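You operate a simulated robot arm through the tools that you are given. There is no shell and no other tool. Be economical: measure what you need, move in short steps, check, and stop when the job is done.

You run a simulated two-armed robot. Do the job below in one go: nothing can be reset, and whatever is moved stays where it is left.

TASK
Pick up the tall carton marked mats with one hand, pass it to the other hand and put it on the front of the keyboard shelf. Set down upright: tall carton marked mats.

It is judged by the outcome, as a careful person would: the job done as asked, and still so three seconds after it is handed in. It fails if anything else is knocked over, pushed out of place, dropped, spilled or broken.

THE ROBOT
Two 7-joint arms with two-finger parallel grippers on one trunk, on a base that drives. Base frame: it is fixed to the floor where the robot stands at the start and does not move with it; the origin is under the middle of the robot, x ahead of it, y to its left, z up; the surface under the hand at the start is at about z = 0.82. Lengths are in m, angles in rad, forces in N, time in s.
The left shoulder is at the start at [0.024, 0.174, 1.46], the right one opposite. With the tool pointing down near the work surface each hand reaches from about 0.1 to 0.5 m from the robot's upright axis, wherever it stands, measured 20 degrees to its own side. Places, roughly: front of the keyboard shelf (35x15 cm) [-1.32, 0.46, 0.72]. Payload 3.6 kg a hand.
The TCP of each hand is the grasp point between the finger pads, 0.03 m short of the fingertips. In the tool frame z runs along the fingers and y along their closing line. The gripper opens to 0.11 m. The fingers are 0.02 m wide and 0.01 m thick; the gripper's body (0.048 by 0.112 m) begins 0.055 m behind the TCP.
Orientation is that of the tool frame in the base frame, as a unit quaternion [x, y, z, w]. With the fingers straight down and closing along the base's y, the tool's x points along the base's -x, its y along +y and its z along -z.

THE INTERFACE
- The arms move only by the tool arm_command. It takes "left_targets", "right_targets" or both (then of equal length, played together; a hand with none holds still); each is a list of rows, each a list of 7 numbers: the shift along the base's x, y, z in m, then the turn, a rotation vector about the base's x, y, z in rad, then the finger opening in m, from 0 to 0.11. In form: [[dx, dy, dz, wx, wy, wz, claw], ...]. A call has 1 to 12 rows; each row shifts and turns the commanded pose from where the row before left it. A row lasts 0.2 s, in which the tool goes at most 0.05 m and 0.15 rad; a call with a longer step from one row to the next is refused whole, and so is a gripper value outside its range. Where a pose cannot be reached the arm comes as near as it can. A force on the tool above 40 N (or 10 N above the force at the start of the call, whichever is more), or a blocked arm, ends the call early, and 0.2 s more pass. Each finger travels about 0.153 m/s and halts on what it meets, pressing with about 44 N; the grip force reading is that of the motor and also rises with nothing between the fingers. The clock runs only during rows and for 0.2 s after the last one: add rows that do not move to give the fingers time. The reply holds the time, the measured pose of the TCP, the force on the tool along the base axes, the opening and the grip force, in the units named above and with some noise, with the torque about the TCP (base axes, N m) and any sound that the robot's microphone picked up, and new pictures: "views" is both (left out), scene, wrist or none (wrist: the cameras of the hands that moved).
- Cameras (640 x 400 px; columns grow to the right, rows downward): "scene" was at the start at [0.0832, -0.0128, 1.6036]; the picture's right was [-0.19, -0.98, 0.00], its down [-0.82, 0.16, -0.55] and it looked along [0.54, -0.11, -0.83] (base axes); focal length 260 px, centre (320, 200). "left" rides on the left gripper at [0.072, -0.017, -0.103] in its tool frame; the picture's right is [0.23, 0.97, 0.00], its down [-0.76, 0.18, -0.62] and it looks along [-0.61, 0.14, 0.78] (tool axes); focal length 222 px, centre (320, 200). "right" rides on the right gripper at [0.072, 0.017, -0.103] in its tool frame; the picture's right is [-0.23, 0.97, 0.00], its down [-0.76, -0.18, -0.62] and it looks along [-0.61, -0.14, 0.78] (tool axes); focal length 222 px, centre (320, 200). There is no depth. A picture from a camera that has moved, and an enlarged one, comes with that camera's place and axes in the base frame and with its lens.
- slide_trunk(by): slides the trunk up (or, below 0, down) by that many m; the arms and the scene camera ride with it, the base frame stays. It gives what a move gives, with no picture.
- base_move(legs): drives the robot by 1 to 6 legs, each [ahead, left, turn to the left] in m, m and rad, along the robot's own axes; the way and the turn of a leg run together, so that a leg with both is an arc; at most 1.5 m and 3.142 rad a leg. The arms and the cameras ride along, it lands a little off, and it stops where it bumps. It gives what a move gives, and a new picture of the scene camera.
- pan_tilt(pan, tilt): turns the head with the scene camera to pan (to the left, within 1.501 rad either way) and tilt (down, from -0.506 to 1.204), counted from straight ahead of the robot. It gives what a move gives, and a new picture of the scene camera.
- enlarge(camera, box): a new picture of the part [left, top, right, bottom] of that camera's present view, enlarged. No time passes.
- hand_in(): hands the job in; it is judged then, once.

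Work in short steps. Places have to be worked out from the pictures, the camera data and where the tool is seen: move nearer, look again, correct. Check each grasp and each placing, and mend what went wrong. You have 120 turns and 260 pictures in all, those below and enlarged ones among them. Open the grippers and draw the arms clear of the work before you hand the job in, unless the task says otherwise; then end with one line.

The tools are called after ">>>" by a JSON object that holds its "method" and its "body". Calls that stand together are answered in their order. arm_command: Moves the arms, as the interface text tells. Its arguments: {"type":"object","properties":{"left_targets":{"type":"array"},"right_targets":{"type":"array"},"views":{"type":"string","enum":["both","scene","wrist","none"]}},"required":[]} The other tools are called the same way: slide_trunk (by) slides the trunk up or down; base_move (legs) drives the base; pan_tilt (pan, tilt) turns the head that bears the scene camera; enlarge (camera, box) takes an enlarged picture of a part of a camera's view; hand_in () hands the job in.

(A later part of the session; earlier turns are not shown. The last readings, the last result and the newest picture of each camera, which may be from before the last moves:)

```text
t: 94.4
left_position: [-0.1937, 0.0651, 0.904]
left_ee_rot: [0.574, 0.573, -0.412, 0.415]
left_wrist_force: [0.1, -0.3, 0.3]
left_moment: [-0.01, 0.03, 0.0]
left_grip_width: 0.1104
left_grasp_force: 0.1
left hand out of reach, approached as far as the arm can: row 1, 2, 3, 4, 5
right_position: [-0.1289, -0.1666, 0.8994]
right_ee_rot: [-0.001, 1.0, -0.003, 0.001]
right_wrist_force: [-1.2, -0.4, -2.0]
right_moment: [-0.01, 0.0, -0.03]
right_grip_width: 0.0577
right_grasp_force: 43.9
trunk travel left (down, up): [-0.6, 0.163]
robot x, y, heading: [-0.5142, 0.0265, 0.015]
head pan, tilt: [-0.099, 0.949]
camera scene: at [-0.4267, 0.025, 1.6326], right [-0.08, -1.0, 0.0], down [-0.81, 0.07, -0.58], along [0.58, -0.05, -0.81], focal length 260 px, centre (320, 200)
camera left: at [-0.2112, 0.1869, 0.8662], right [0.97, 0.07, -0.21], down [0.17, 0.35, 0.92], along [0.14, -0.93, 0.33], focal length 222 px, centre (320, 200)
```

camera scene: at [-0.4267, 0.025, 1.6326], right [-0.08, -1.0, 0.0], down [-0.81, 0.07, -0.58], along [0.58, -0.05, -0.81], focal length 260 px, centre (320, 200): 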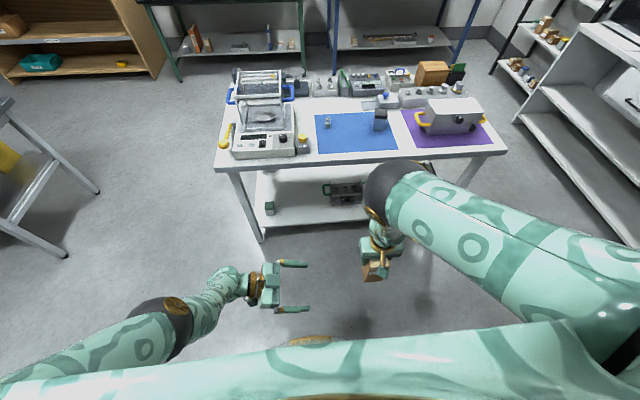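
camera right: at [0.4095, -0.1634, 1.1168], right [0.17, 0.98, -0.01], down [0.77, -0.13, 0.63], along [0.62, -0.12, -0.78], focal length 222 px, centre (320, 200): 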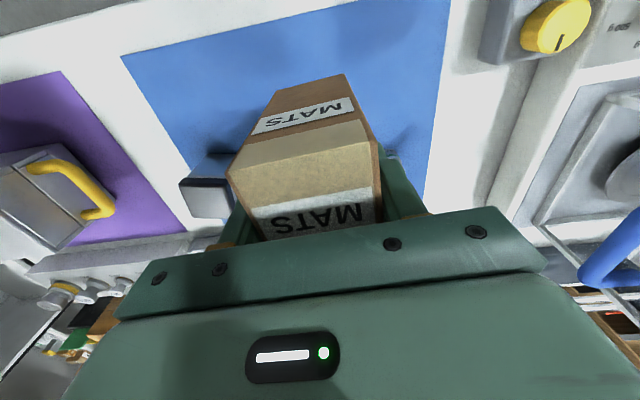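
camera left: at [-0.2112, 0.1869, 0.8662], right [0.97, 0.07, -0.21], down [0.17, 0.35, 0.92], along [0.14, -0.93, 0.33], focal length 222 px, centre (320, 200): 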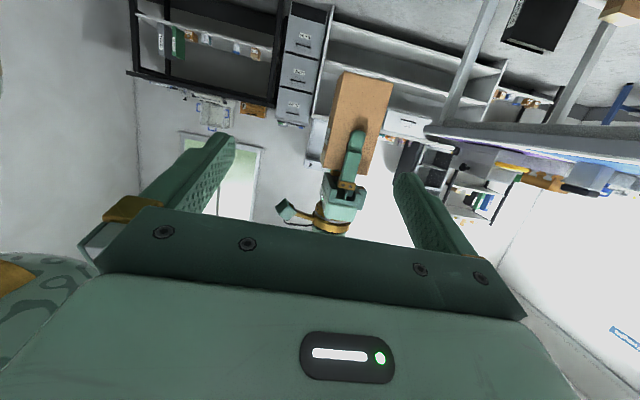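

Orientation reached, but the left wants to stay higher and nearer (z≈0.90, x≈-0.19). I bring the right hand there instead: up ~6 cm and nearer.

>>> {"method": "arm_command", "body": {"right_targets": [[-0.008, 0, 0.01, 0, 0, 0, 0.045], [-0.008, 0, 0.01, 0, 0, 0, 0.045], [-0.008, 0, 0.01, 0, 0, 0, 0.045], [-0.008, 0, 0.01, 0, 0, 0, 0.045], [-0.008, 0, 0.01, 0, 0, 0, 0.045], [-0.008, 0, 0.01, 0, 0, 0, 0.045], [-0.008, 0, 0.01, 0, 0, 0, 0.045], [0, 0, 0, 0, 0, 0, 0.045]], "views": "none"}}

>>> {"method": "arm_command", "body": {"left_targets": [[0, -0.02, 0, 0, 0, 0, 0.11], [0, -0.02, 0, 0, 0, 0, 0.11], [0, -0.02, 0, 0, 0, 0, 0.11], [0, 0, 0, 0, 0, 0, 0.11]], "views": "scene"}}

```text
t: 96.2
left_position: [-0.1935, 0.0642, 0.9043]
left_ee_rot: [0.575, 0.573, -0.412, 0.414]
left_wrist_force: [0.0, -0.1, -0.2]
left_moment: [0.0, -0.02, 0.02]
left_grip_width: 0.11
left_grasp_force: 0.0
right_position: [-0.1548, -0.2131, 0.933]
right_ee_rot: [-0.001, 1.0, -0.003, 0.0]
right_wrist_force: [-0.7, -0.7, -0.5]
right_moment: [-0.03, 0.02, 0.02]
right_grip_width: 0.0575
right_grasp_force: 44.2
right hand out of reach, approached as far as the arm can: row 1, 2, 3, 4, 5, 6, 7
trunk travel left (down, up): [-0.6, 0.163]
robot x, y, heading: [-0.5109, 0.0324, 0.015]
head pan, tilt: [-0.099, 0.949]
```

```text
t: 97.2
left_position: [-0.1986, 0.0087, 0.9075]
left_ee_rot: [0.574, 0.572, -0.413, 0.415]
left_wrist_force: [0.0, -0.4, -0.1]
left_moment: [0.01, 0.05, 0.01]
left_grip_width: 0.1102
left_grasp_force: 0.2
left hand out of reach, approached as far as the arm can: row 3
right_position: [-0.1545, -0.2132, 0.9335]
right_ee_rot: [-0.001, 1.0, -0.004, 0.0]
right_wrist_force: [-0.2, 0.6, -0.7]
right_moment: [-0.03, -0.03, 0.0]
right_grip_width: 0.0577
right_grasp_force: 43.9
trunk travel left (down, up): [-0.6, 0.163]
robot x, y, heading: [-0.5098, 0.0281, 0.019]
head pan, tilt: [-0.099, 0.949]
camera scene: at [-0.4268, 0.0247, 1.6326], right [-0.08, -1.0, 0.0], down [-0.81, 0.07, -0.58], along [0.58, -0.05, -0.81], focal length 260 px, centre (320, 200)
```

scene: 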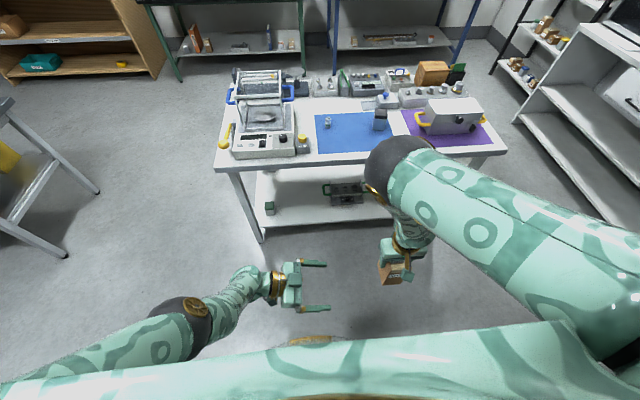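

I let the left pitch go back to ~28° (which reaches lower/further) and approach the carton's x and grip height.

>>> {"method": "arm_command", "body": {"left_targets": [[0.006, -0.005, -0.008, 0.04, 0, 0, 0.11], [0.006, -0.005, -0.008, 0.04, 0, 0, 0.11], [0.006, -0.005, -0.008, 0.04, 0, 0, 0.11], [0.006, -0.005, -0.008, 0.04, 0, 0, 0.11], [0.006, -0.005, -0.004, 0.015, 0, 0, 0.11], [0.006, 0, 0, 0, 0, 0, 0.11], [0.006, 0, 0, 0, 0, 0, 0.11], [0, 0, 0, 0, 0, 0, 0.11]], "views": "both"}}

```text
t: 99.0
left_position: [-0.1753, -0.0047, 0.8959]
left_ee_rot: [0.608, 0.606, -0.362, 0.364]
left_wrist_force: [0.7, 0.0, 1.4]
left_moment: [0.02, 0.01, -0.02]
left_grip_width: 0.1102
left_grasp_force: 0.0
left hand out of reach, approached as far as the arm can: row 1, 2, 3, 4, 5, 7
right_position: [-0.1546, -0.2146, 0.9342]
right_ee_rot: [-0.001, 1.0, -0.004, 0.0]
right_wrist_force: [0.2, 0.3, -1.4]
right_moment: [-0.01, -0.01, -0.01]
right_grip_width: 0.0576
right_grasp_force: 44.0
trunk travel left (down, up): [-0.6, 0.163]
robot x, y, heading: [-0.5147, 0.0282, 0.018]
head pan, tilt: [-0.099, 0.949]
camera scene: at [-0.4271, 0.0241, 1.6326], right [-0.08, -1.0, 0.0], down [-0.81, 0.07, -0.58], along [0.58, -0.05, -0.81], focal length 260 px, centre (320, 200)
camera left: at [-0.193, 0.1218, 0.8797], right [0.97, 0.11, -0.2], down [0.17, 0.19, 0.97], along [0.14, -0.98, 0.16], focal length 222 px, centre (320, 200)
```

scene: 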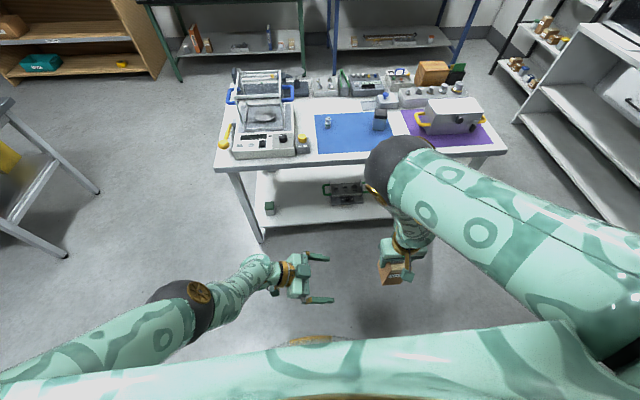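
left: 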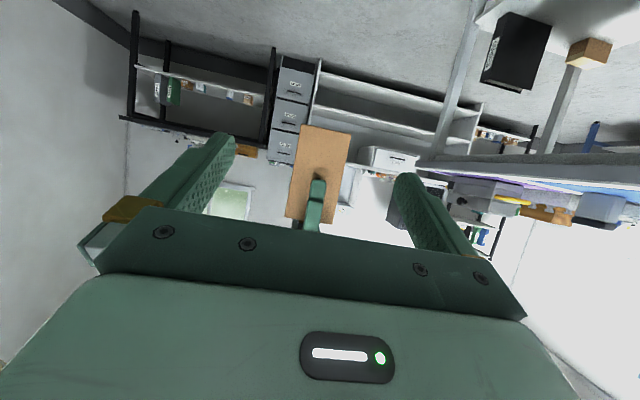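

Nearly aligned. Continue inward with small x+ and z- corrections, stopping short of the carton.

>>> {"method": "arm_command", "body": {"left_targets": [[0.003, -0.02, -0.004, 0, 0, 0, 0.11], [0.003, -0.02, -0.004, 0, 0, 0, 0.11], [0.003, -0.02, -0.005, 0, 0, 0, 0.11], [0.003, -0.02, -0.005, 0, 0, 0, 0.11], [0.003, -0.015, -0.005, 0, 0, 0, 0.11], [0.003, 0, -0.005, 0, 0, 0, 0.11], [0, 0, 0, 0, 0, 0, 0.11]], "views": "both"}}

```text
t: 100.8
left_position: [-0.1311, -0.0105, 0.9043]
left_ee_rot: [0.618, 0.626, -0.302, 0.366]
left_wrist_force: [-0.5, 0.0, 0.4]
left_moment: [0.01, -0.01, -0.01]
left_grip_width: 0.1102
left_grasp_force: 0.0
left hand out of reach, approached as far as the arm can: row 1, 2, 3, 4, 5, 6
right_position: [-0.1548, -0.2133, 0.9334]
right_ee_rot: [0.0, 1.0, -0.003, 0.0]
right_wrist_force: [0.1, 0.3, -0.2]
right_moment: [-0.04, 0.02, 0.03]
right_grip_width: 0.0578
right_grasp_force: 44.0
trunk travel left (down, up): [-0.6, 0.163]
robot x, y, heading: [-0.5091, 0.0278, 0.019]
head pan, tilt: [-0.099, 0.949]
stopped in row 7 (left hand): the arm was blocked; the commanded pose is now the measured one
camera scene: at [-0.4269, 0.0245, 1.6326], right [-0.08, -1.0, 0.0], down [-0.81, 0.07, -0.58], along [0.58, -0.05, -0.81], focal length 260 px, centre (320, 200)
camera left: at [-0.1549, 0.1155, 0.8989], right [0.98, 0.18, -0.12], down [0.1, 0.1, 0.99], along [0.19, -0.98, 0.08], focal length 222 px, centre (320, 200)
```

scene: 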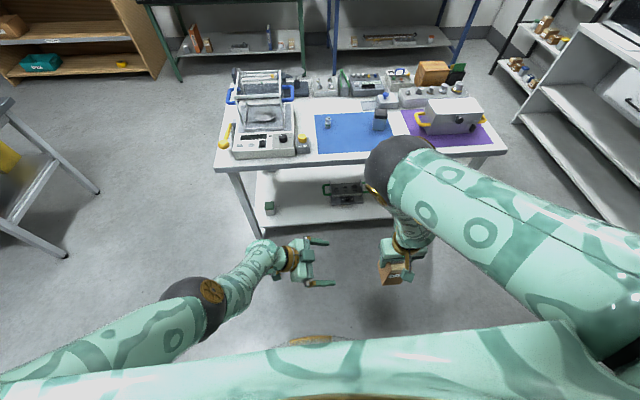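
left: 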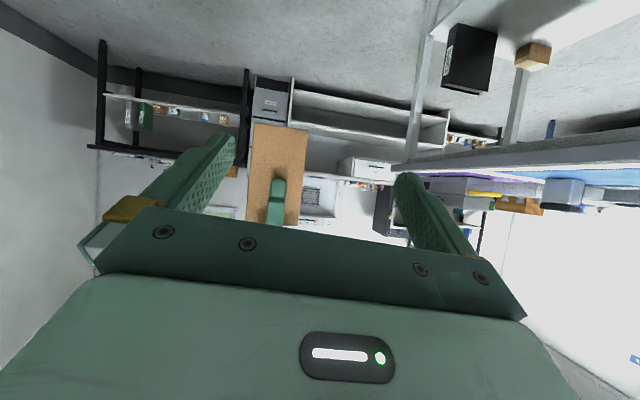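

The left can't get past y≈-0.01. I tilt the right hand inward (carton bottom swinging to the left), which brings the carton toward the centre; left backs off first.

>>> {"method": "arm_command", "body": {"left_targets": [[-0.01, 0.03, 0, 0, 0, -0.03, 0.11], [-0.01, 0.03, 0, 0, 0, -0.03, 0.11], [-0.01, 0.03, 0, 0, 0, 0, 0.11], [-0.01, 0.03, 0, 0, 0, 0, 0.11], [0, 0, 0, 0, 0, 0, 0.11]], "views": "none"}}

>>> {"method": "arm_command", "body": {"right_targets": [[0, 0.01, 0, 0.08, 0, 0, 0.045], [0, 0.01, 0, 0.08, 0, 0, 0.045], [0, 0.01, 0, 0.08, 0, 0, 0.045], [0, 0.01, 0, 0.08, 0, 0, 0.045], [0, 0.01, 0, 0.08, 0, 0, 0.045], [0, 0.01, 0, 0.08, 0, 0, 0.045], [0, 0.01, 0, 0.08, 0, 0, 0.045], [0, 0.01, 0, 0.08, 0, 0, 0.045], [0, 0, 0, 0, 0, 0, 0.045]], "views": "scene"}}

```text
t: 101.5
left_position: [-0.0738, 0.0661, 0.9518]
left_ee_rot: [0.656, 0.59, -0.261, 0.392]
left_wrist_force: [-0.2, -1.0, -0.3]
left_moment: [0.03, -0.01, -0.03]
left_grip_width: 0.11
left_grasp_force: 0.0
right_position: [-0.1547, -0.2124, 0.9343]
right_ee_rot: [0.0, 1.0, -0.003, 0.001]
right_wrist_force: [-0.7, -0.3, -1.0]
right_moment: [0.02, -0.01, 0.03]
right_grip_width: 0.0576
right_grasp_force: 44.1
trunk travel left (down, up): [-0.6, 0.163]
robot x, y, heading: [-0.5097, 0.026, 0.017]
head pan, tilt: [-0.099, 0.949]
stopped in row 3 (left hand): the arm was blocked; the commanded pose is now the measured one
```

```text
t: 103.5
left_position: [-0.0737, 0.0643, 0.951]
left_ee_rot: [0.655, 0.59, -0.263, 0.393]
left_wrist_force: [-1.0, -0.4, 0.1]
left_moment: [0.03, 0.03, 0.02]
left_grip_width: 0.11
left_grasp_force: 0.1
right_position: [-0.1538, -0.1316, 0.9332]
right_ee_rot: [0.0, 0.95, 0.311, 0.001]
right_wrist_force: [0.2, 0.2, -1.9]
right_moment: [-0.03, -0.02, 0.01]
right_grip_width: 0.0576
right_grasp_force: 44.0
trunk travel left (down, up): [-0.6, 0.163]
robot x, y, heading: [-0.509, 0.0321, 0.02]
head pan, tilt: [-0.099, 0.949]
camera scene: at [-0.4268, 0.0246, 1.6326], right [-0.08, -1.0, 0.0], down [-0.81, 0.07, -0.58], along [0.58, -0.05, -0.81], focal length 260 px, centre (320, 200)
```

scene: 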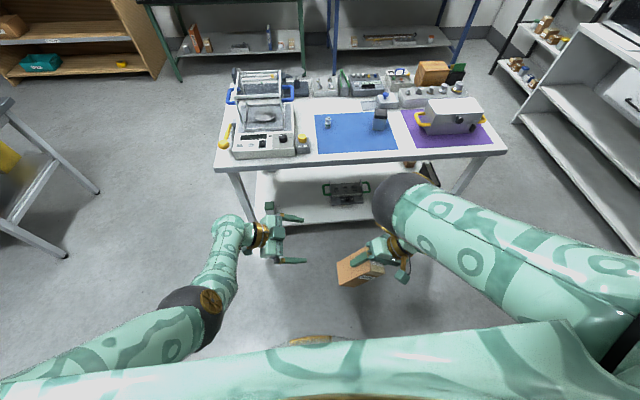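

Excellent — with inward tilt the right tracks freely. I move the left back out to reset its elbow, then bring the right further toward the centre.

>>> {"method": "arm_command", "body": {"left_targets": [[-0.012, 0.035, -0.005, 0, 0, 0, 0.11], [-0.012, 0.035, -0.005, 0, 0, 0, 0.11], [-0.012, 0.035, -0.005, 0, 0, 0, 0.11], [-0.012, 0.035, -0.005, 0, 0, 0, 0.11], [-0.012, 0.035, -0.005, 0, 0, 0, 0.11], [-0.012, 0.035, -0.005, 0, 0, 0, 0.11], [-0.012, 0.035, -0.005, 0, 0, 0, 0.11], [-0.012, 0.035, -0.005, 0, 0, 0, 0.11], [-0.012, 0.035, 0, 0, 0, 0, 0.11], [0, 0, 0, 0, 0, 0, 0.11]], "views": "none"}}

>>> {"method": "arm_command", "body": {"right_targets": [[0, 0.015, 0, 0, 0, 0, 0.045], [0, 0.015, 0, 0, 0, 0, 0.045], [0, 0.015, 0, 0, 0, 0, 0.045], [0, 0.015, 0, 0, 0, 0, 0.045], [0, 0.015, 0, 0, 0, 0, 0.045], [0, 0.015, 0, 0, 0, 0, 0.045], [0, 0, 0, 0, 0, 0, 0.045]], "views": "scene"}}

```text
t: 105.7
left_position: [-0.1855, 0.3676, 0.9147]
left_ee_rot: [0.655, 0.59, -0.263, 0.393]
left_wrist_force: [1.2, 0.2, 0.5]
left_moment: [-0.02, -0.02, -0.02]
left_grip_width: 0.1101
left_grasp_force: 0.0
left hand out of reach, approached as far as the arm can: row 9
right_position: [-0.155, -0.1332, 0.9334]
right_ee_rot: [0.0, 0.951, 0.31, 0.0]
right_wrist_force: [0.0, 0.2, -0.8]
right_moment: [0.02, -0.02, 0.01]
right_grip_width: 0.0576
right_grasp_force: 44.5
trunk travel left (down, up): [-0.6, 0.163]
robot x, y, heading: [-0.5091, 0.0284, 0.015]
head pan, tilt: [-0.099, 0.949]
```

```text
t: 107.3
left_position: [-0.1864, 0.3678, 0.9139]
left_ee_rot: [0.655, 0.59, -0.264, 0.393]
left_wrist_force: [0.0, 0.0, -0.9]
left_moment: [-0.02, 0.02, 0.02]
left_grip_width: 0.1101
left_grasp_force: 0.0
right_position: [-0.1454, -0.0541, 0.9221]
right_ee_rot: [-0.001, 0.951, 0.31, -0.001]
right_wrist_force: [0.0, 0.3, -1.0]
right_moment: [-0.01, 0.0, 0.01]
right_grip_width: 0.0575
right_grasp_force: 43.9
right hand out of reach, approached as far as the arm can: row 5, 6
trunk travel left (down, up): [-0.6, 0.163]
robot x, y, heading: [-0.512, 0.0291, 0.017]
head pan, tilt: [-0.099, 0.949]
camera scene: at [-0.4268, 0.0246, 1.6326], right [-0.08, -1.0, 0.0], down [-0.81, 0.07, -0.58], along [0.58, -0.05, -0.81], focal length 260 px, centre (320, 200)
```

scene: 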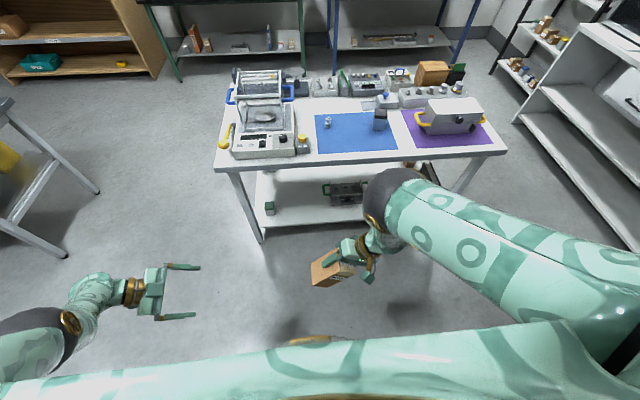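

Carton's now central, tilted 0.63. I set the left hand's orientation: remove roll, steepen pitch to ~58° (≈22° relative to the carton).

>>> {"method": "arm_command", "body": {"left_targets": [[0.005, -0.01, 0.01, 0, 0.1, 0, 0.11], [0.005, -0.01, 0.01, 0, 0.103, 0, 0.11], [0.005, -0.01, 0.01, 0.1, 0, 0, 0.11], [0.005, -0.01, 0.01, 0.1, 0, 0, 0.11], [0.005, -0.01, 0.01, 0.1, 0, 0, 0.11], [0.005, -0.01, 0.01, 0.1, 0, 0, 0.11], [0, 0, 0, 0, 0, 0, 0.11]], "views": "scene"}}

```text
t: 108.9
left_position: [-0.1585, 0.307, 0.9735]
left_ee_rot: [0.678, 0.68, -0.197, 0.199]
left_wrist_force: [-0.5, -0.6, -0.7]
left_moment: [-0.02, 0.01, 0.01]
left_grip_width: 0.11
left_grasp_force: 0.0
right_position: [-0.1439, -0.0531, 0.9219]
right_ee_rot: [-0.001, 0.95, 0.312, 0.0]
right_wrist_force: [-0.2, 0.0, -1.6]
right_moment: [0.0, -0.02, 0.02]
right_grip_width: 0.0575
right_grasp_force: 44.0
trunk travel left (down, up): [-0.6, 0.163]
robot x, y, heading: [-0.5129, 0.0259, 0.017]
head pan, tilt: [-0.099, 0.949]
camera scene: at [-0.4265, 0.025, 1.6326], right [-0.08, -1.0, 0.0], down [-0.81, 0.07, -0.58], along [0.58, -0.05, -0.81], focal length 260 px, centre (320, 200)
```

scene: 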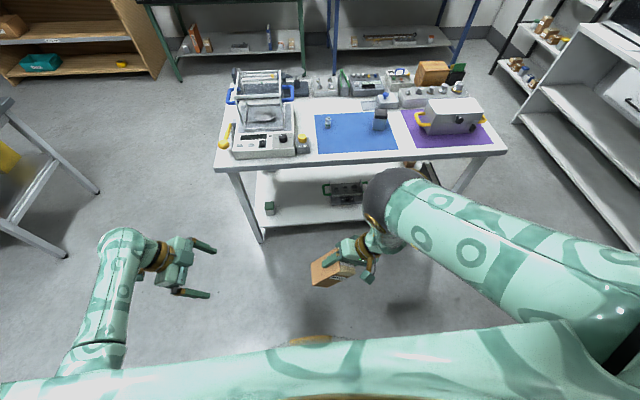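

Orientation is right. Move to the pre-grasp point up-left of the carton.

>>> {"method": "arm_command", "body": {"left_targets": [[0.002, -0.026, 0.004, 0, 0, 0, 0.11], [0.002, -0.026, 0.004, 0, 0, 0, 0.11], [0.002, -0.026, 0.004, 0, 0, 0, 0.11], [0.002, -0.026, 0.004, 0, 0, 0, 0.11], [0.002, -0.026, 0.004, 0, 0, 0, 0.11], [0.002, -0.026, 0.004, 0, 0, 0, 0.11], [0.001, -0.026, 0.004, 0, 0, 0, 0.11], [0, -0.025, 0.004, 0, 0, 0, 0.11], [0, -0.025, 0.004, 0, 0, 0, 0.11], [0, 0, 0, 0, 0, 0, 0.11]], "views": "both"}}

```text
t: 111.1
left_position: [-0.1449, 0.0739, 1.0118]
left_ee_rot: [0.678, 0.679, -0.197, 0.201]
left_wrist_force: [-0.5, -0.3, 0.2]
left_moment: [0.02, 0.01, -0.01]
left_grip_width: 0.1098
left_grasp_force: 0.1
right_position: [-0.1448, -0.0543, 0.9229]
right_ee_rot: [0.0, 0.95, 0.311, 0.0]
right_wrist_force: [0.3, -0.5, -1.2]
right_moment: [-0.03, 0.01, -0.03]
right_grip_width: 0.0574
right_grasp_force: 44.1
trunk travel left (down, up): [-0.6, 0.163]
robot x, y, heading: [-0.5153, 0.0314, 0.017]
head pan, tilt: [-0.099, 0.949]
camera scene: at [-0.427, 0.0251, 1.6326], right [-0.08, -1.0, 0.0], down [-0.81, 0.07, -0.58], along [0.58, -0.05, -0.81], focal length 260 px, centre (320, 200)
camera left: at [-0.1629, 0.1917, 1.0584], right [0.97, 0.19, -0.12], down [0.17, -0.3, 0.94], along [0.15, -0.93, -0.33], focal length 222 px, centre (320, 200)
```

scene: 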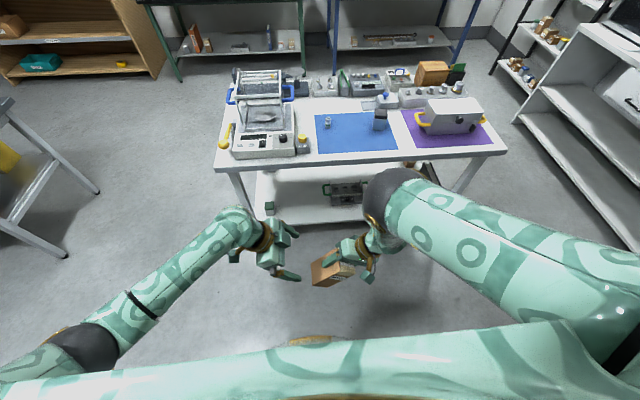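
left: 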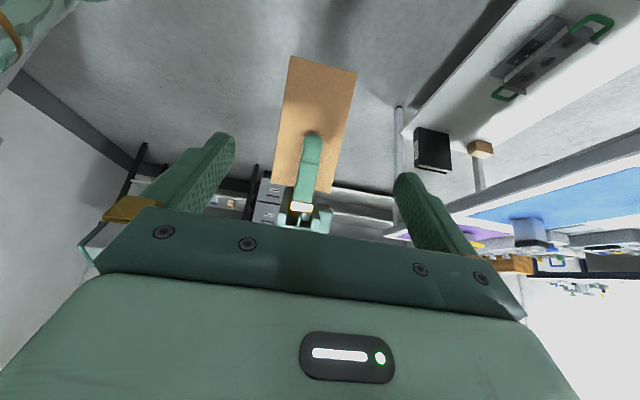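

Perfect: the carton sits centred between the left fingers. Advance along the fingers, first 10 cm.

>>> {"method": "arm_command", "body": {"left_targets": [[0, -0.0105, -0.017, 0, 0, 0, 0.11], [0, -0.0105, -0.017, 0, 0, 0, 0.11], [0, -0.0105, -0.017, 0, 0, 0, 0.11], [0, -0.0105, -0.017, 0, 0, 0, 0.11], [0, -0.0105, -0.017, 0, 0, 0, 0.11], [0, 0, 0, 0, 0, 0, 0.11]], "views": "both"}}

```text
t: 112.5
left_position: [-0.1437, 0.0209, 0.9279]
left_ee_rot: [0.678, 0.679, -0.198, 0.201]
left_wrist_force: [0.0, -0.1, -0.2]
left_moment: [0.01, 0.01, 0.01]
left_grip_width: 0.1098
left_grasp_force: 0.1
right_position: [-0.1457, -0.0538, 0.922]
right_ee_rot: [0.0, 0.95, 0.312, 0.0]
right_wrist_force: [0.8, 0.4, -1.2]
right_moment: [-0.03, 0.0, -0.02]
right_grip_width: 0.0576
right_grasp_force: 44.2
trunk travel left (down, up): [-0.6, 0.163]
robot x, y, heading: [-0.5126, 0.0299, 0.016]
head pan, tilt: [-0.099, 0.949]
camera scene: at [-0.4268, 0.0248, 1.6326], right [-0.08, -1.0, 0.0], down [-0.81, 0.07, -0.58], along [0.58, -0.05, -0.81], focal length 260 px, centre (320, 200)
camera left: at [-0.1622, 0.1386, 0.9737], right [0.97, 0.19, -0.12], down [0.17, -0.3, 0.94], along [0.15, -0.93, -0.33], focal length 222 px, centre (320, 200)
```

scene: 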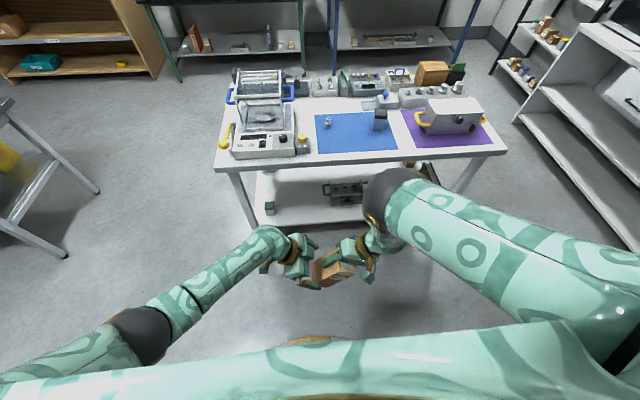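
left: 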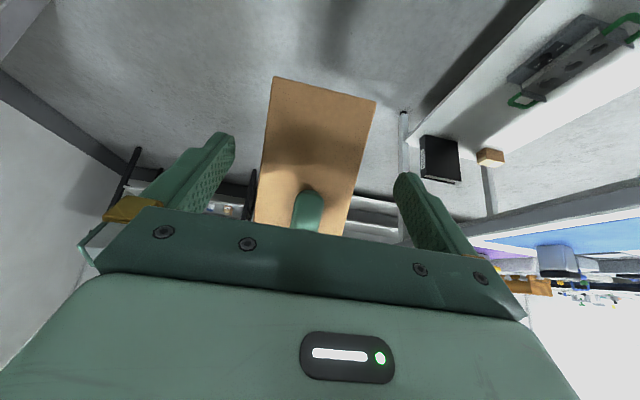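

>>> {"method": "arm_command", "body": {"left_targets": [[0, -0.007, -0.012, 0, 0, 0, 0.11], [0, -0.007, -0.012, 0, 0, 0, 0.11], [0, -0.007, -0.012, 0, 0, 0, 0.11], [0, -0.006, -0.01, 0, 0, 0, 0.11], [0, -0.002, -0.004, 0, 0, 0, 0.11], [0, 0, 0, 0, 0, 0, 0.11]], "views": "both"}}

```text
t: 113.9
left_position: [-0.1433, -0.0072, 0.8771]
left_ee_rot: [0.678, 0.679, -0.197, 0.201]
left_wrist_force: [0.5, 0.4, -0.3]
left_moment: [0.01, 0.0, 0.0]
left_grip_width: 0.11
left_grasp_force: 0.0
right_position: [-0.1458, -0.0538, 0.9227]
right_ee_rot: [-0.001, 0.95, 0.311, 0.0]
right_wrist_force: [-0.1, 0.4, -1.3]
right_moment: [-0.02, 0.01, -0.01]
right_grip_width: 0.0576
right_grasp_force: 44.3
trunk travel left (down, up): [-0.6, 0.163]
robot x, y, heading: [-0.5113, 0.0301, 0.016]
head pan, tilt: [-0.099, 0.949]
camera scene: at [-0.4268, 0.0245, 1.6326], right [-0.08, -1.0, 0.0], down [-0.81, 0.07, -0.58], along [0.58, -0.05, -0.81], focal length 260 px, centre (320, 200)
camera left: at [-0.1614, 0.1103, 0.9235], right [0.97, 0.19, -0.12], down [0.17, -0.3, 0.94], along [0.15, -0.93, -0.33], focal length 222 px, centre (320, 200)
```

scene: 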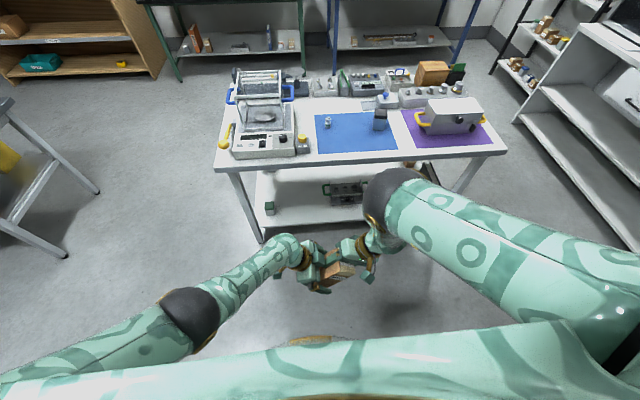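
left: 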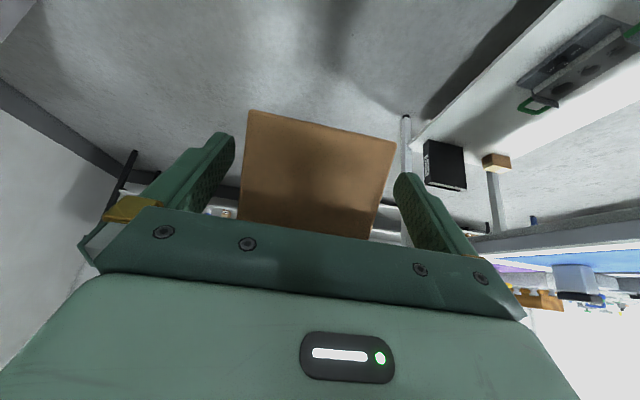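

Fingers straddle the carton's lower part with no contact forces. Close the left gripper.

>>> {"method": "arm_command", "body": {"left_targets": [[0, 0, 0, 0, 0, 0, 0.095], [0, 0, 0, 0, 0, 0, 0.08], [0, 0, 0, 0, 0, 0, 0.06], [0, 0, 0, 0, 0, 0, 0.06]], "views": "wrist"}}

```text
t: 114.9
left_position: [-0.1459, -0.0091, 0.8763]
left_ee_rot: [0.679, 0.677, -0.2, 0.2]
left_wrist_force: [-28.9, 2.6, 13.8]
left_moment: [-0.81, -0.66, -0.45]
left_grip_width: 0.0698
left_grasp_force: 44.1
right_position: [-0.1434, -0.055, 0.9229]
right_ee_rot: [0.001, 0.95, 0.311, 0.003]
right_wrist_force: [28.6, -1.4, -15.0]
right_moment: [0.05, -0.71, -0.86]
right_grip_width: 0.0575
right_grasp_force: 43.8
trunk travel left (down, up): [-0.6, 0.163]
robot x, y, heading: [-0.5124, 0.0275, 0.019]
head pan, tilt: [-0.099, 0.949]
camera left: at [-0.1628, 0.1099, 0.9229], right [0.97, 0.19, -0.12], down [0.18, -0.3, 0.94], along [0.14, -0.93, -0.33], focal length 222 px, centre (320, 200)
```

left: 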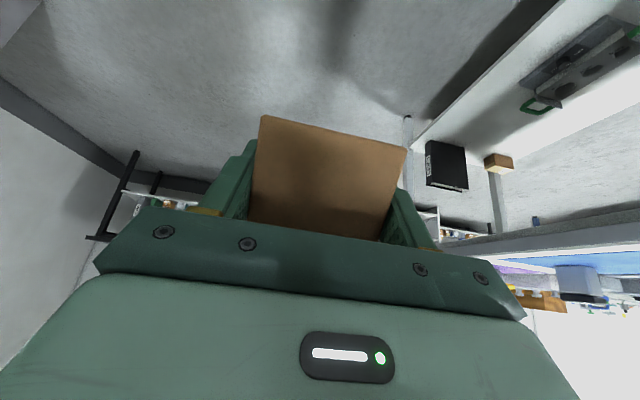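

Left holds at 69.8 mm. Now open the right slightly (to 68 mm) to release.

>>> {"method": "arm_command", "body": {"right_targets": [[0, 0, 0, 0, 0, 0, 0.062], [0, 0, 0, 0, 0, 0, 0.068], [0, 0, 0, 0, 0, 0, 0.068]], "views": "scene"}}

```text
t: 115.7
left_position: [-0.1438, -0.0083, 0.8775]
left_ee_rot: [0.678, 0.679, -0.197, 0.201]
left_wrist_force: [0.0, 0.2, 0.6]
left_moment: [0.02, -0.02, 0.01]
left_grip_width: 0.0695
left_grasp_force: 43.9
right_position: [-0.1464, -0.0535, 0.922]
right_ee_rot: [0.0, 0.95, 0.312, 0.0]
right_wrist_force: [0.4, -0.6, -0.7]
right_moment: [-0.02, -0.01, -0.01]
right_grip_width: 0.0681
right_grasp_force: 0.1
trunk travel left (down, up): [-0.6, 0.163]
robot x, y, heading: [-0.513, 0.0323, 0.02]
head pan, tilt: [-0.099, 0.949]
camera scene: at [-0.4267, 0.0245, 1.6326], right [-0.08, -1.0, 0.0], down [-0.81, 0.07, -0.58], along [0.58, -0.05, -0.81], focal length 260 px, centre (320, 200)
```

scene: 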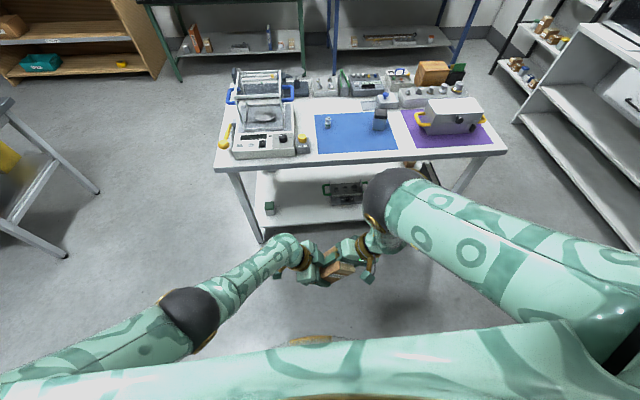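

Released cleanly; left reads no stress. Withdraw the right along its finger axis.

>>> {"method": "arm_command", "body": {"right_targets": [[0, -0.009, 0.012, 0, 0, 0, 0.068], [0, -0.009, 0.012, 0, 0, 0, 0.068], [0, -0.012, 0.016, 0, 0, 0, 0.068], [0, -0.012, 0.016, 0, 0, 0, 0.068], [0, -0.015, 0.016, 0, 0, 0, 0.068], [0, -0.02, 0.016, 0, 0, 0, 0.08], [0, -0.03, 0.01, 0, 0, 0, 0.11], [0, -0.03, 0, 0, 0, 0, 0.11], [0, 0, 0, 0, 0, 0, 0.11]], "views": "scene"}}

```text
t: 117.7
left_position: [-0.1436, -0.0075, 0.8759]
left_ee_rot: [0.678, 0.679, -0.197, 0.201]
left_wrist_force: [0.3, -1.2, 0.2]
left_moment: [0.02, 0.03, 0.02]
left_grip_width: 0.0697
left_grasp_force: 43.9
right_position: [-0.1459, -0.1892, 1.0205]
right_ee_rot: [-0.001, 0.95, 0.311, 0.001]
right_wrist_force: [-0.6, 0.4, 1.2]
right_moment: [0.03, 0.0, 0.01]
right_grip_width: 0.1099
right_grasp_force: 0.0
trunk travel left (down, up): [-0.6, 0.163]
robot x, y, heading: [-0.5141, 0.0291, 0.015]
head pan, tilt: [-0.099, 0.949]
camera scene: at [-0.4268, 0.0251, 1.6326], right [-0.08, -1.0, 0.0], down [-0.81, 0.07, -0.58], along [0.58, -0.05, -0.81], focal length 260 px, centre (320, 200)
```

scene: 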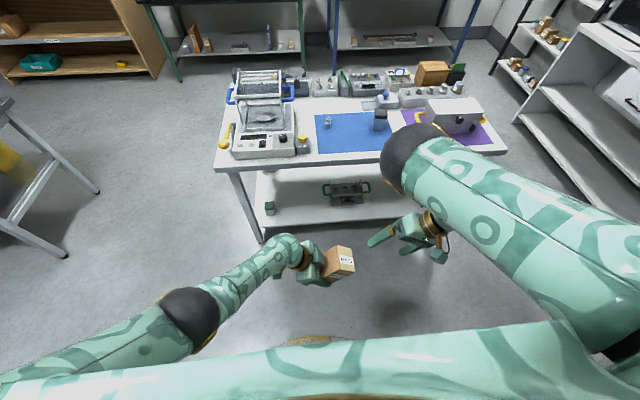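

Handover done. Now bring the left hand leftward while turning the carton upright (-0.633 about x).

>>> {"method": "arm_command", "body": {"left_targets": [[0, 0.02, 0.005, -0.06, 0, 0, 0.06], [0, 0.025, 0.005, -0.06, 0, 0, 0.06], [0, 0.03, 0.005, -0.06, 0, 0, 0.06], [0, 0.03, 0.005, -0.06, 0, 0, 0.06], [0, 0.03, 0.005, -0.06, 0, 0, 0.06], [0, 0.03, 0, -0.06, 0, 0, 0.06], [0, 0.03, 0, -0.06, 0, 0, 0.06], [0, 0.03, 0, -0.06, 0, 0, 0.06], [0, 0.03, 0, -0.06, 0, 0, 0.06], [0, 0.03, 0, -0.06, 0, 0, 0.06], [0, 0.03, 0, -0.033, 0, 0, 0.06], [0, 0, 0, 0, 0, 0, 0.06]], "views": "both"}}

```text
t: 120.3
left_position: [-0.1882, 0.3006, 0.9406]
left_ee_rot: [0.582, 0.583, -0.4, 0.402]
left_wrist_force: [-0.5, 0.0, -1.0]
left_moment: [0.04, 0.01, -0.01]
left_grip_width: 0.0699
left_grasp_force: 44.1
left hand out of reach, approached as far as the arm can: row 8, 9, 10, 11
right_position: [-0.1459, -0.1897, 1.0213]
right_ee_rot: [0.001, 0.95, 0.311, 0.0]
right_wrist_force: [0.9, 0.0, 0.3]
right_moment: [-0.02, -0.04, 0.01]
right_grip_width: 0.1098
right_grasp_force: 0.1
trunk travel left (down, up): [-0.6, 0.163]
robot x, y, heading: [-0.5135, 0.0318, 0.018]
head pan, tilt: [-0.099, 0.949]
camera scene: at [-0.4265, 0.0238, 1.6326], right [-0.08, -1.0, 0.0], down [-0.81, 0.07, -0.58], along [0.58, -0.05, -0.81], focal length 260 px, centre (320, 200)
camera left: at [-0.2064, 0.4242, 0.9088], right [0.97, 0.09, -0.21], down [0.17, 0.31, 0.93], along [0.15, -0.95, 0.29], focal length 222 px, centre (320, 200)
```

scene: 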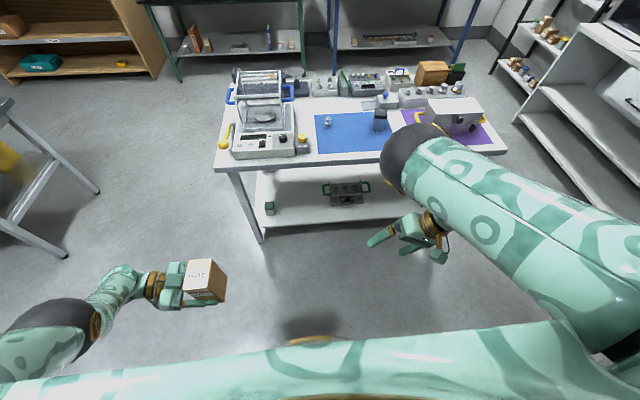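
left: 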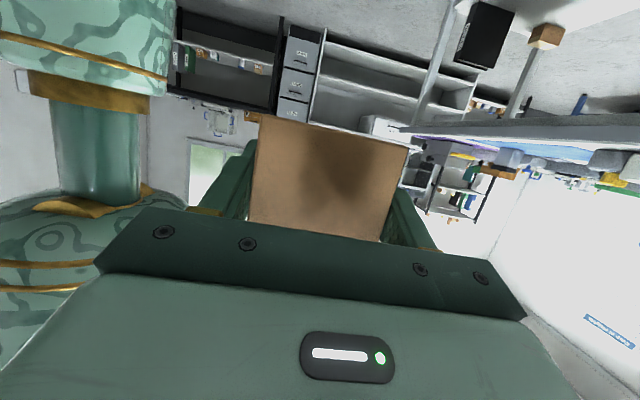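

Carton is upright in the left hand. Now yaw it toward forward (+1.1), letting the position settle where it is comfortable.

>>> {"method": "arm_command", "body": {"left_targets": [[0.005, 0, -0.005, 0, 0, 0.11, 0.06], [0.005, 0, -0.005, 0, 0, 0.11, 0.06], [0.005, 0, -0.005, 0, 0, 0.11, 0.06], [0.005, 0, -0.005, 0, 0, 0.11, 0.06], [0.005, 0, -0.005, 0, 0, 0.11, 0.06], [0.005, 0, -0.005, 0, 0, 0.11, 0.06], [0.005, 0, -0.005, 0, 0, 0.11, 0.06], [0.005, 0, -0.005, 0, 0, 0.11, 0.06], [0.005, 0, -0.005, 0, 0, 0.11, 0.06], [0.005, 0, -0.005, 0, 0, 0.11, 0.06], [0, 0, 0, 0, 0, 0, 0.06]], "views": "scene"}}

```text
t: 122.7
left_position: [-0.1381, 0.3024, 0.8909]
left_ee_rot: [0.191, 0.802, -0.13, 0.551]
left_wrist_force: [-0.5, -0.1, -0.8]
left_moment: [-0.01, -0.02, 0.0]
left_grip_width: 0.0699
left_grasp_force: 43.8
right_position: [-0.1467, -0.1891, 1.0199]
right_ee_rot: [0.0, 0.95, 0.312, 0.001]
right_wrist_force: [-0.2, 0.0, 0.1]
right_moment: [-0.05, -0.03, -0.01]
right_grip_width: 0.1098
right_grasp_force: 0.1
trunk travel left (down, up): [-0.6, 0.163]
robot x, y, heading: [-0.5105, 0.0253, 0.016]
head pan, tilt: [-0.099, 0.949]
camera scene: at [-0.4268, 0.025, 1.6326], right [-0.08, -1.0, 0.0], down [-0.81, 0.07, -0.58], along [0.58, -0.05, -0.81], focal length 260 px, centre (320, 200)
```

scene: 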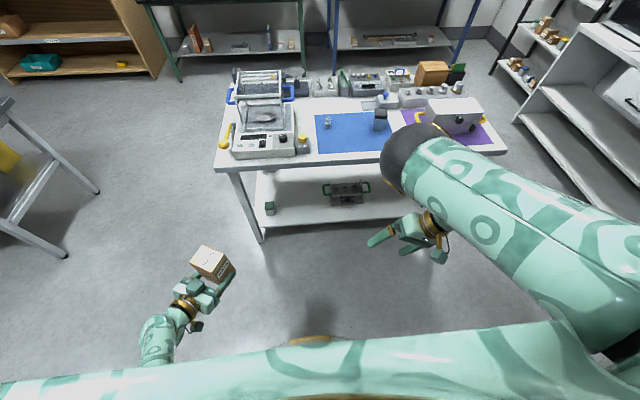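

Excellent tracking. Turn the rest (+0.45) to point straight ahead and extend forward a little.

>>> {"method": "arm_command", "body": {"left_targets": [[0.01, 0, 0, 0, 0, 0.09, 0.06], [0.01, 0, 0, 0, 0, 0.09, 0.06], [0.01, 0, 0, 0, 0, 0.09, 0.06], [0.01, 0, 0, 0, 0, 0.09, 0.06], [0.01, 0, 0, 0, 0, 0.09, 0.06], [0.01, 0, 0, 0, 0, 0, 0.06], [0, 0, 0, 0, 0, 0, 0.06]], "views": "none"}}

>>> {"method": "arm_command", "body": {"right_targets": [[-0.02, -0.03, 0, -0.06, 0, 0, 0.11], [-0.02, -0.03, 0, -0.06, 0, 0, 0.11], [-0.02, -0.03, 0, -0.06, 0, 0, 0.11], [-0.02, -0.03, 0, -0.06, 0, 0, 0.11], [-0.02, -0.03, 0, -0.06, 0, 0, 0.11], [-0.02, -0.02, 0, -0.06, 0, 0, 0.11], [-0.02, -0.02, 0, -0.06, 0, 0, 0.11], [-0.02, 0, 0, -0.06, 0, 0, 0.11], [-0.02, 0, 0, -0.06, 0, 0, 0.11], [0, 0, 0, 0, 0, 0, 0.11]], "views": "scene"}}

```text
t: 124.5
left_position: [-0.0781, 0.3359, 0.8932]
left_ee_rot: [0.017, 0.825, 0.019, 0.565]
left_wrist_force: [-0.8, -0.2, -1.3]
left_moment: [0.03, 0.01, 0.02]
left_grip_width: 0.0695
left_grasp_force: 44.3
right_position: [-0.1465, -0.1903, 1.0213]
right_ee_rot: [0.0, 0.95, 0.311, 0.001]
right_wrist_force: [0.3, -0.1, -0.4]
right_moment: [0.02, -0.04, -0.01]
right_grip_width: 0.1101
right_grasp_force: 0.0
trunk travel left (down, up): [-0.6, 0.163]
robot x, y, heading: [-0.5102, 0.0264, 0.018]
head pan, tilt: [-0.099, 0.949]
stopped in row 7 (left hand): the arm was blocked; the commanded pose is now the measured one
```

```text
t: 126.7
left_position: [-0.0787, 0.3358, 0.8928]
left_ee_rot: [0.017, 0.826, 0.02, 0.563]
left_wrist_force: [0.0, -0.4, -1.7]
left_moment: [0.04, -0.01, 0.02]
left_grip_width: 0.0695
left_grasp_force: 43.9
right_position: [-0.328, -0.3807, 1.0213]
right_ee_rot: [-0.001, 0.999, 0.045, -0.001]
right_wrist_force: [0.4, -0.8, -0.3]
right_moment: [0.01, 0.03, 0.01]
right_grip_width: 0.11
right_grasp_force: 0.0
trunk travel left (down, up): [-0.6, 0.163]
robot x, y, heading: [-0.5131, 0.0296, 0.019]
head pan, tilt: [-0.099, 0.949]
camera scene: at [-0.4264, 0.0241, 1.6326], right [-0.08, -1.0, 0.0], down [-0.81, 0.07, -0.58], along [0.58, -0.05, -0.81], focal length 260 px, centre (320, 200)
```

scene: 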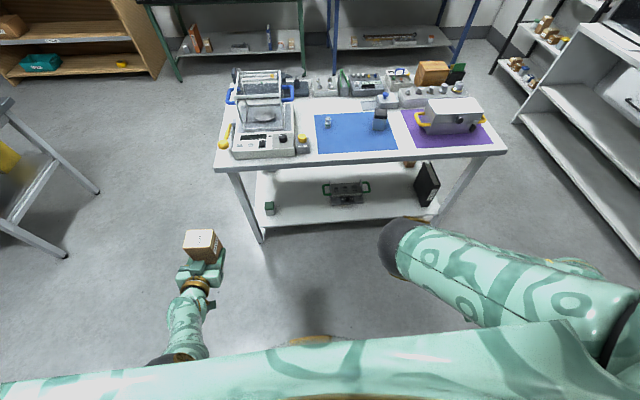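

Left points straight ahead (pitch 21°) with a 3° roll; I correct the roll and shift it slightly outward. The right goes out to the side and low so its elbow won't overhang the bench.

>>> {"method": "arm_command", "body": {"left_targets": [[0, 0.008, 0, -0.025, 0, 0.01, 0.06], [0, 0.008, 0, -0.025, 0, 0.01, 0.06], [0, 0, 0, 0, 0, 0, 0.06]], "views": "wrist"}}

>>> {"method": "arm_command", "body": {"right_targets": [[-0.01, -0.03, -0.01, -0.045, 0, 0, 0.11], [-0.01, -0.03, -0.01, -0.045, 0, 0, 0.11], [-0.01, -0.03, -0.01, 0, 0, 0, 0.11], [-0.01, -0.03, -0.01, 0, 0, 0, 0.11], [-0.01, -0.03, -0.01, 0, 0, 0, 0.11], [-0.01, -0.03, -0.01, 0, 0, 0, 0.11], [-0.01, -0.03, -0.01, 0, 0, 0, 0.11], [0, 0, 0, 0, 0, 0, 0.11]], "views": "scene"}}

```text
t: 127.5
left_position: [-0.0804, 0.3482, 0.8924]
left_ee_rot: [-0.006, 0.826, 0.001, 0.564]
left_wrist_force: [0.2, 0.0, -1.2]
left_moment: [0.01, 0.01, -0.03]
left_grip_width: 0.0694
left_grasp_force: 44.1
right_position: [-0.3274, -0.3803, 1.0212]
right_ee_rot: [-0.001, 0.999, 0.045, 0.001]
right_wrist_force: [-0.1, 0.6, 0.0]
right_moment: [0.01, -0.01, -0.05]
right_grip_width: 0.1101
right_grasp_force: 0.0
trunk travel left (down, up): [-0.6, 0.163]
robot x, y, heading: [-0.508, 0.031, 0.014]
head pan, tilt: [-0.099, 0.949]
camera left: at [-0.203, 0.3303, 0.8612], right [-0.09, 0.97, -0.22], down [-0.31, 0.18, 0.93], along [0.95, 0.15, 0.28], focal length 222 px, centre (320, 200)
```

left: 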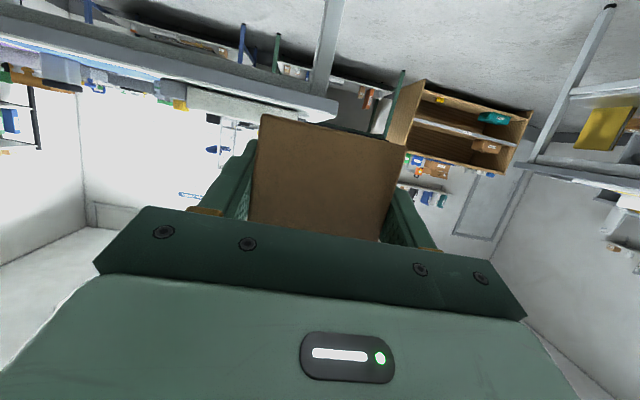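

```text
t: 129.3
left_position: [-0.0803, 0.3493, 0.8923]
left_ee_rot: [-0.008, 0.826, 0.002, 0.564]
left_wrist_force: [0.0, 0.0, -0.1]
left_moment: [-0.04, 0.02, -0.01]
left_grip_width: 0.0697
left_grasp_force: 44.1
right_position: [-0.3959, -0.5888, 0.9507]
right_ee_rot: [-0.001, 1.0, 0.0, 0.0]
right_wrist_force: [0.6, 0.2, 0.2]
right_moment: [-0.05, 0.0, -0.02]
right_grip_width: 0.11
right_grasp_force: 0.0
trunk travel left (down, up): [-0.6, 0.163]
robot x, y, heading: [-0.5116, 0.0268, 0.018]
head pan, tilt: [-0.099, 0.949]
camera scene: at [-0.4266, 0.0253, 1.6326], right [-0.08, -1.0, 0.0], down [-0.81, 0.07, -0.58], along [0.58, -0.05, -0.81], focal length 260 px, centre (320, 200)
```

scene: 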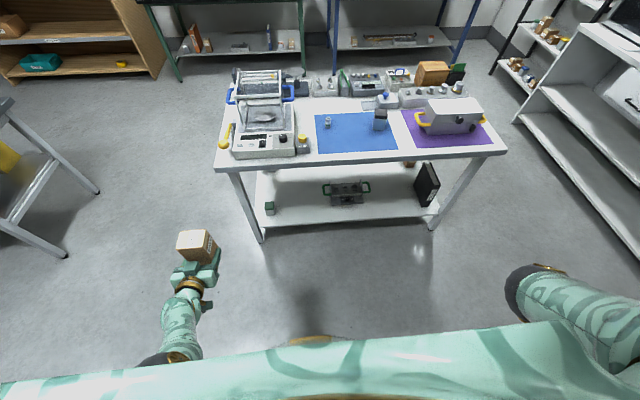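

Carton upright and held. Turn around to face the shelf, keeping distance, then strafe and look.

>>> {"method": "base_move", "body": {"legs": [[0, 0, 1.56], [0, 0, 1.56]]}}

>>> {"method": "base_move", "body": {"legs": [[0, -0.72, 0]]}}

>>> {"method": "pan_tilt", "body": {"pan": 0.3, "tilt": 0.85}}

```text
t: 137.3
left_position: [-0.9512, -0.282, 0.8932]
left_ee_rot: [0.825, -0.002, -0.565, -0.004]
left_wrist_force: [0.4, -1.0, -2.2]
left_moment: [0.0, 0.0, -0.03]
left_grip_width: 0.0694
left_grasp_force: 44.2
right_position: [-0.6148, 0.649, 0.9497]
right_ee_rot: [1.0, -0.009, 0.0, 0.001]
right_wrist_force: [-0.1, -0.1, -0.5]
right_moment: [0.0, -0.01, 0.02]
right_grip_width: 0.1098
right_grasp_force: 0.1
trunk travel left (down, up): [-0.6, 0.163]
robot x, y, heading: [-0.5129, 0.0326, 3.138]
head pan, tilt: [-0.099, 0.949]
camera scene: at [-0.5993, 0.0378, 1.6326], right [0.1, 0.99, 0.0], down [0.81, -0.08, -0.58], along [-0.58, 0.06, -0.81], focal length 260 px, centre (320, 200)
```

scene: 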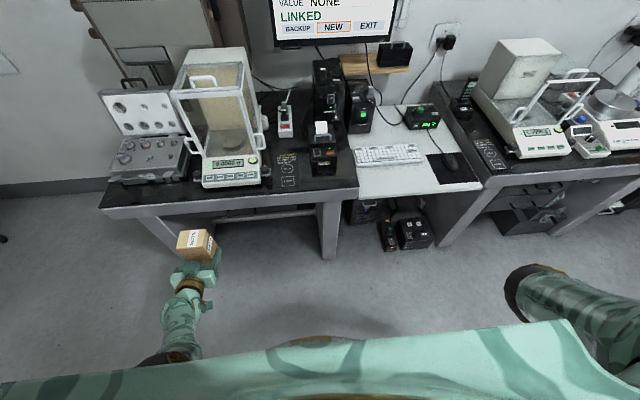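

```text
t: 141.2
left_position: [-0.9486, 0.4394, 0.8926]
left_ee_rot: [0.825, -0.003, -0.565, -0.004]
left_wrist_force: [0.4, 0.1, -1.3]
left_moment: [0.0, 0.01, 0.05]
left_grip_width: 0.0699
left_grasp_force: 43.7
right_position: [-0.6111, 1.37, 0.9502]
right_ee_rot: [1.0, -0.011, 0.0, 0.001]
right_wrist_force: [-0.9, 0.3, 0.3]
right_moment: [0.0, 0.01, 0.0]
right_grip_width: 0.11
right_grasp_force: 0.1
trunk travel left (down, up): [-0.6, 0.163]
robot x, y, heading: [-0.5086, 0.7475, 3.131]
head pan, tilt: [-0.099, 0.949]
camera scene: at [-0.5964, 0.759, 1.6326], right [0.1, 0.99, 0.0], down [0.81, -0.08, -0.58], along [-0.58, 0.06, -0.81], focal length 260 px, centre (320, 200)
```

scene: 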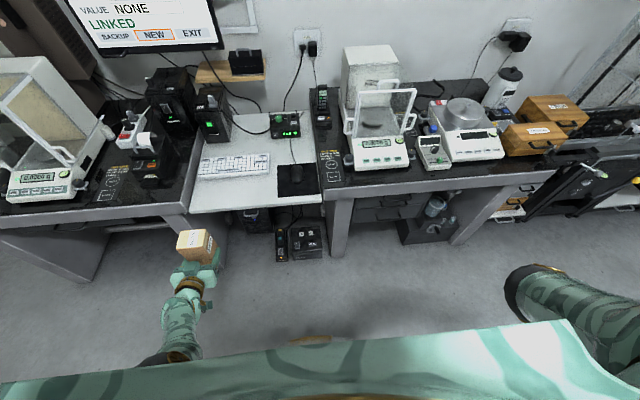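

```text
t: 142.1
left_position: [-0.9487, 0.4397, 0.8925]
left_ee_rot: [0.825, -0.003, -0.565, -0.004]
left_wrist_force: [0.4, 1.3, -0.1]
left_moment: [-0.02, -0.04, 0.01]
left_grip_width: 0.0697
left_grasp_force: 43.9
right_position: [-0.6112, 1.3702, 0.9507]
right_ee_rot: [1.0, -0.01, 0.0, 0.001]
right_wrist_force: [-0.3, -0.7, 0.3]
right_moment: [-0.01, 0.04, -0.01]
right_grip_width: 0.11
right_grasp_force: 0.1
trunk travel left (down, up): [-0.6, 0.163]
robot x, y, heading: [-0.5059, 0.7476, 3.136]
head pan, tilt: [0.3, 0.85]
camera scene: at [-0.5988, 0.7283, 1.6401], right [-0.29, 0.96, 0.0], down [0.72, 0.22, -0.66], along [-0.63, -0.19, -0.75], focal length 260 px, centre (320, 200)
```

scene: 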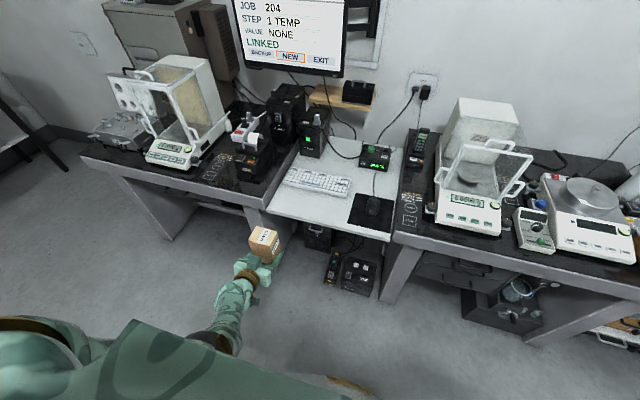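

>>> {"method": "enlarge", "body": {"camera": "scene", "box": [220, 140, 420, 265]}}

```text
3.20 times, centred on (320, 202) of scene
camera zoom: at [-0.5988, 0.7283, 1.6401], right [-0.29, 0.96, 0.0], down [0.72, 0.22, -0.66], along [-0.63, -0.19, -0.75], focal length 833 px, centre (320, 192)
```

zoom: 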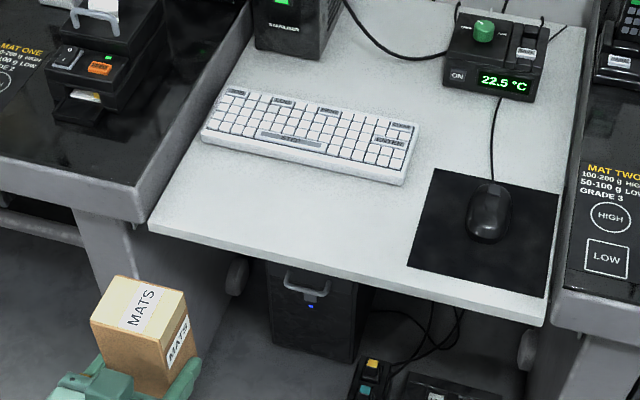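

Shelf front edge at x≈-1.242; keyboard front at -1.42. Carton target centre (-1.325, 0.46): drive ahead 0.366 and right ~0.017, carton bottom at 0.858 clears the shelf and bench.

>>> {"method": "base_move", "body": {"legs": [[0.25, -0.015, 0]]}}

```text
t: 143.9
left_position: [-1.1975, 0.4553, 0.8919]
left_ee_rot: [0.826, -0.001, -0.564, -0.003]
left_wrist_force: [0.6, 0.5, -2.2]
left_moment: [0.0, 0.0, 0.0]
left_grip_width: 0.0696
left_grasp_force: 43.9
right_position: [-0.8616, 1.3858, 0.9498]
right_ee_rot: [1.0, -0.01, -0.001, 0.002]
right_wrist_force: [-0.5, -0.7, -0.1]
right_moment: [0.01, 0.0, 0.02]
right_grip_width: 0.1101
right_grasp_force: 0.1
trunk travel left (down, up): [-0.6, 0.163]
robot x, y, heading: [-0.7568, 0.7664, 3.138]
head pan, tilt: [0.3, 0.85]
camera scene: at [-0.8489, 0.7443, 1.6401], right [-0.29, 0.96, 0.0], down [0.72, 0.22, -0.66], along [-0.63, -0.19, -0.75], focal length 260 px, centre (320, 200)
```

scene: 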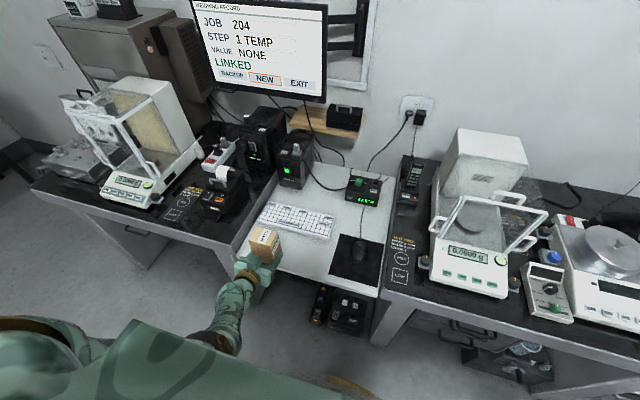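

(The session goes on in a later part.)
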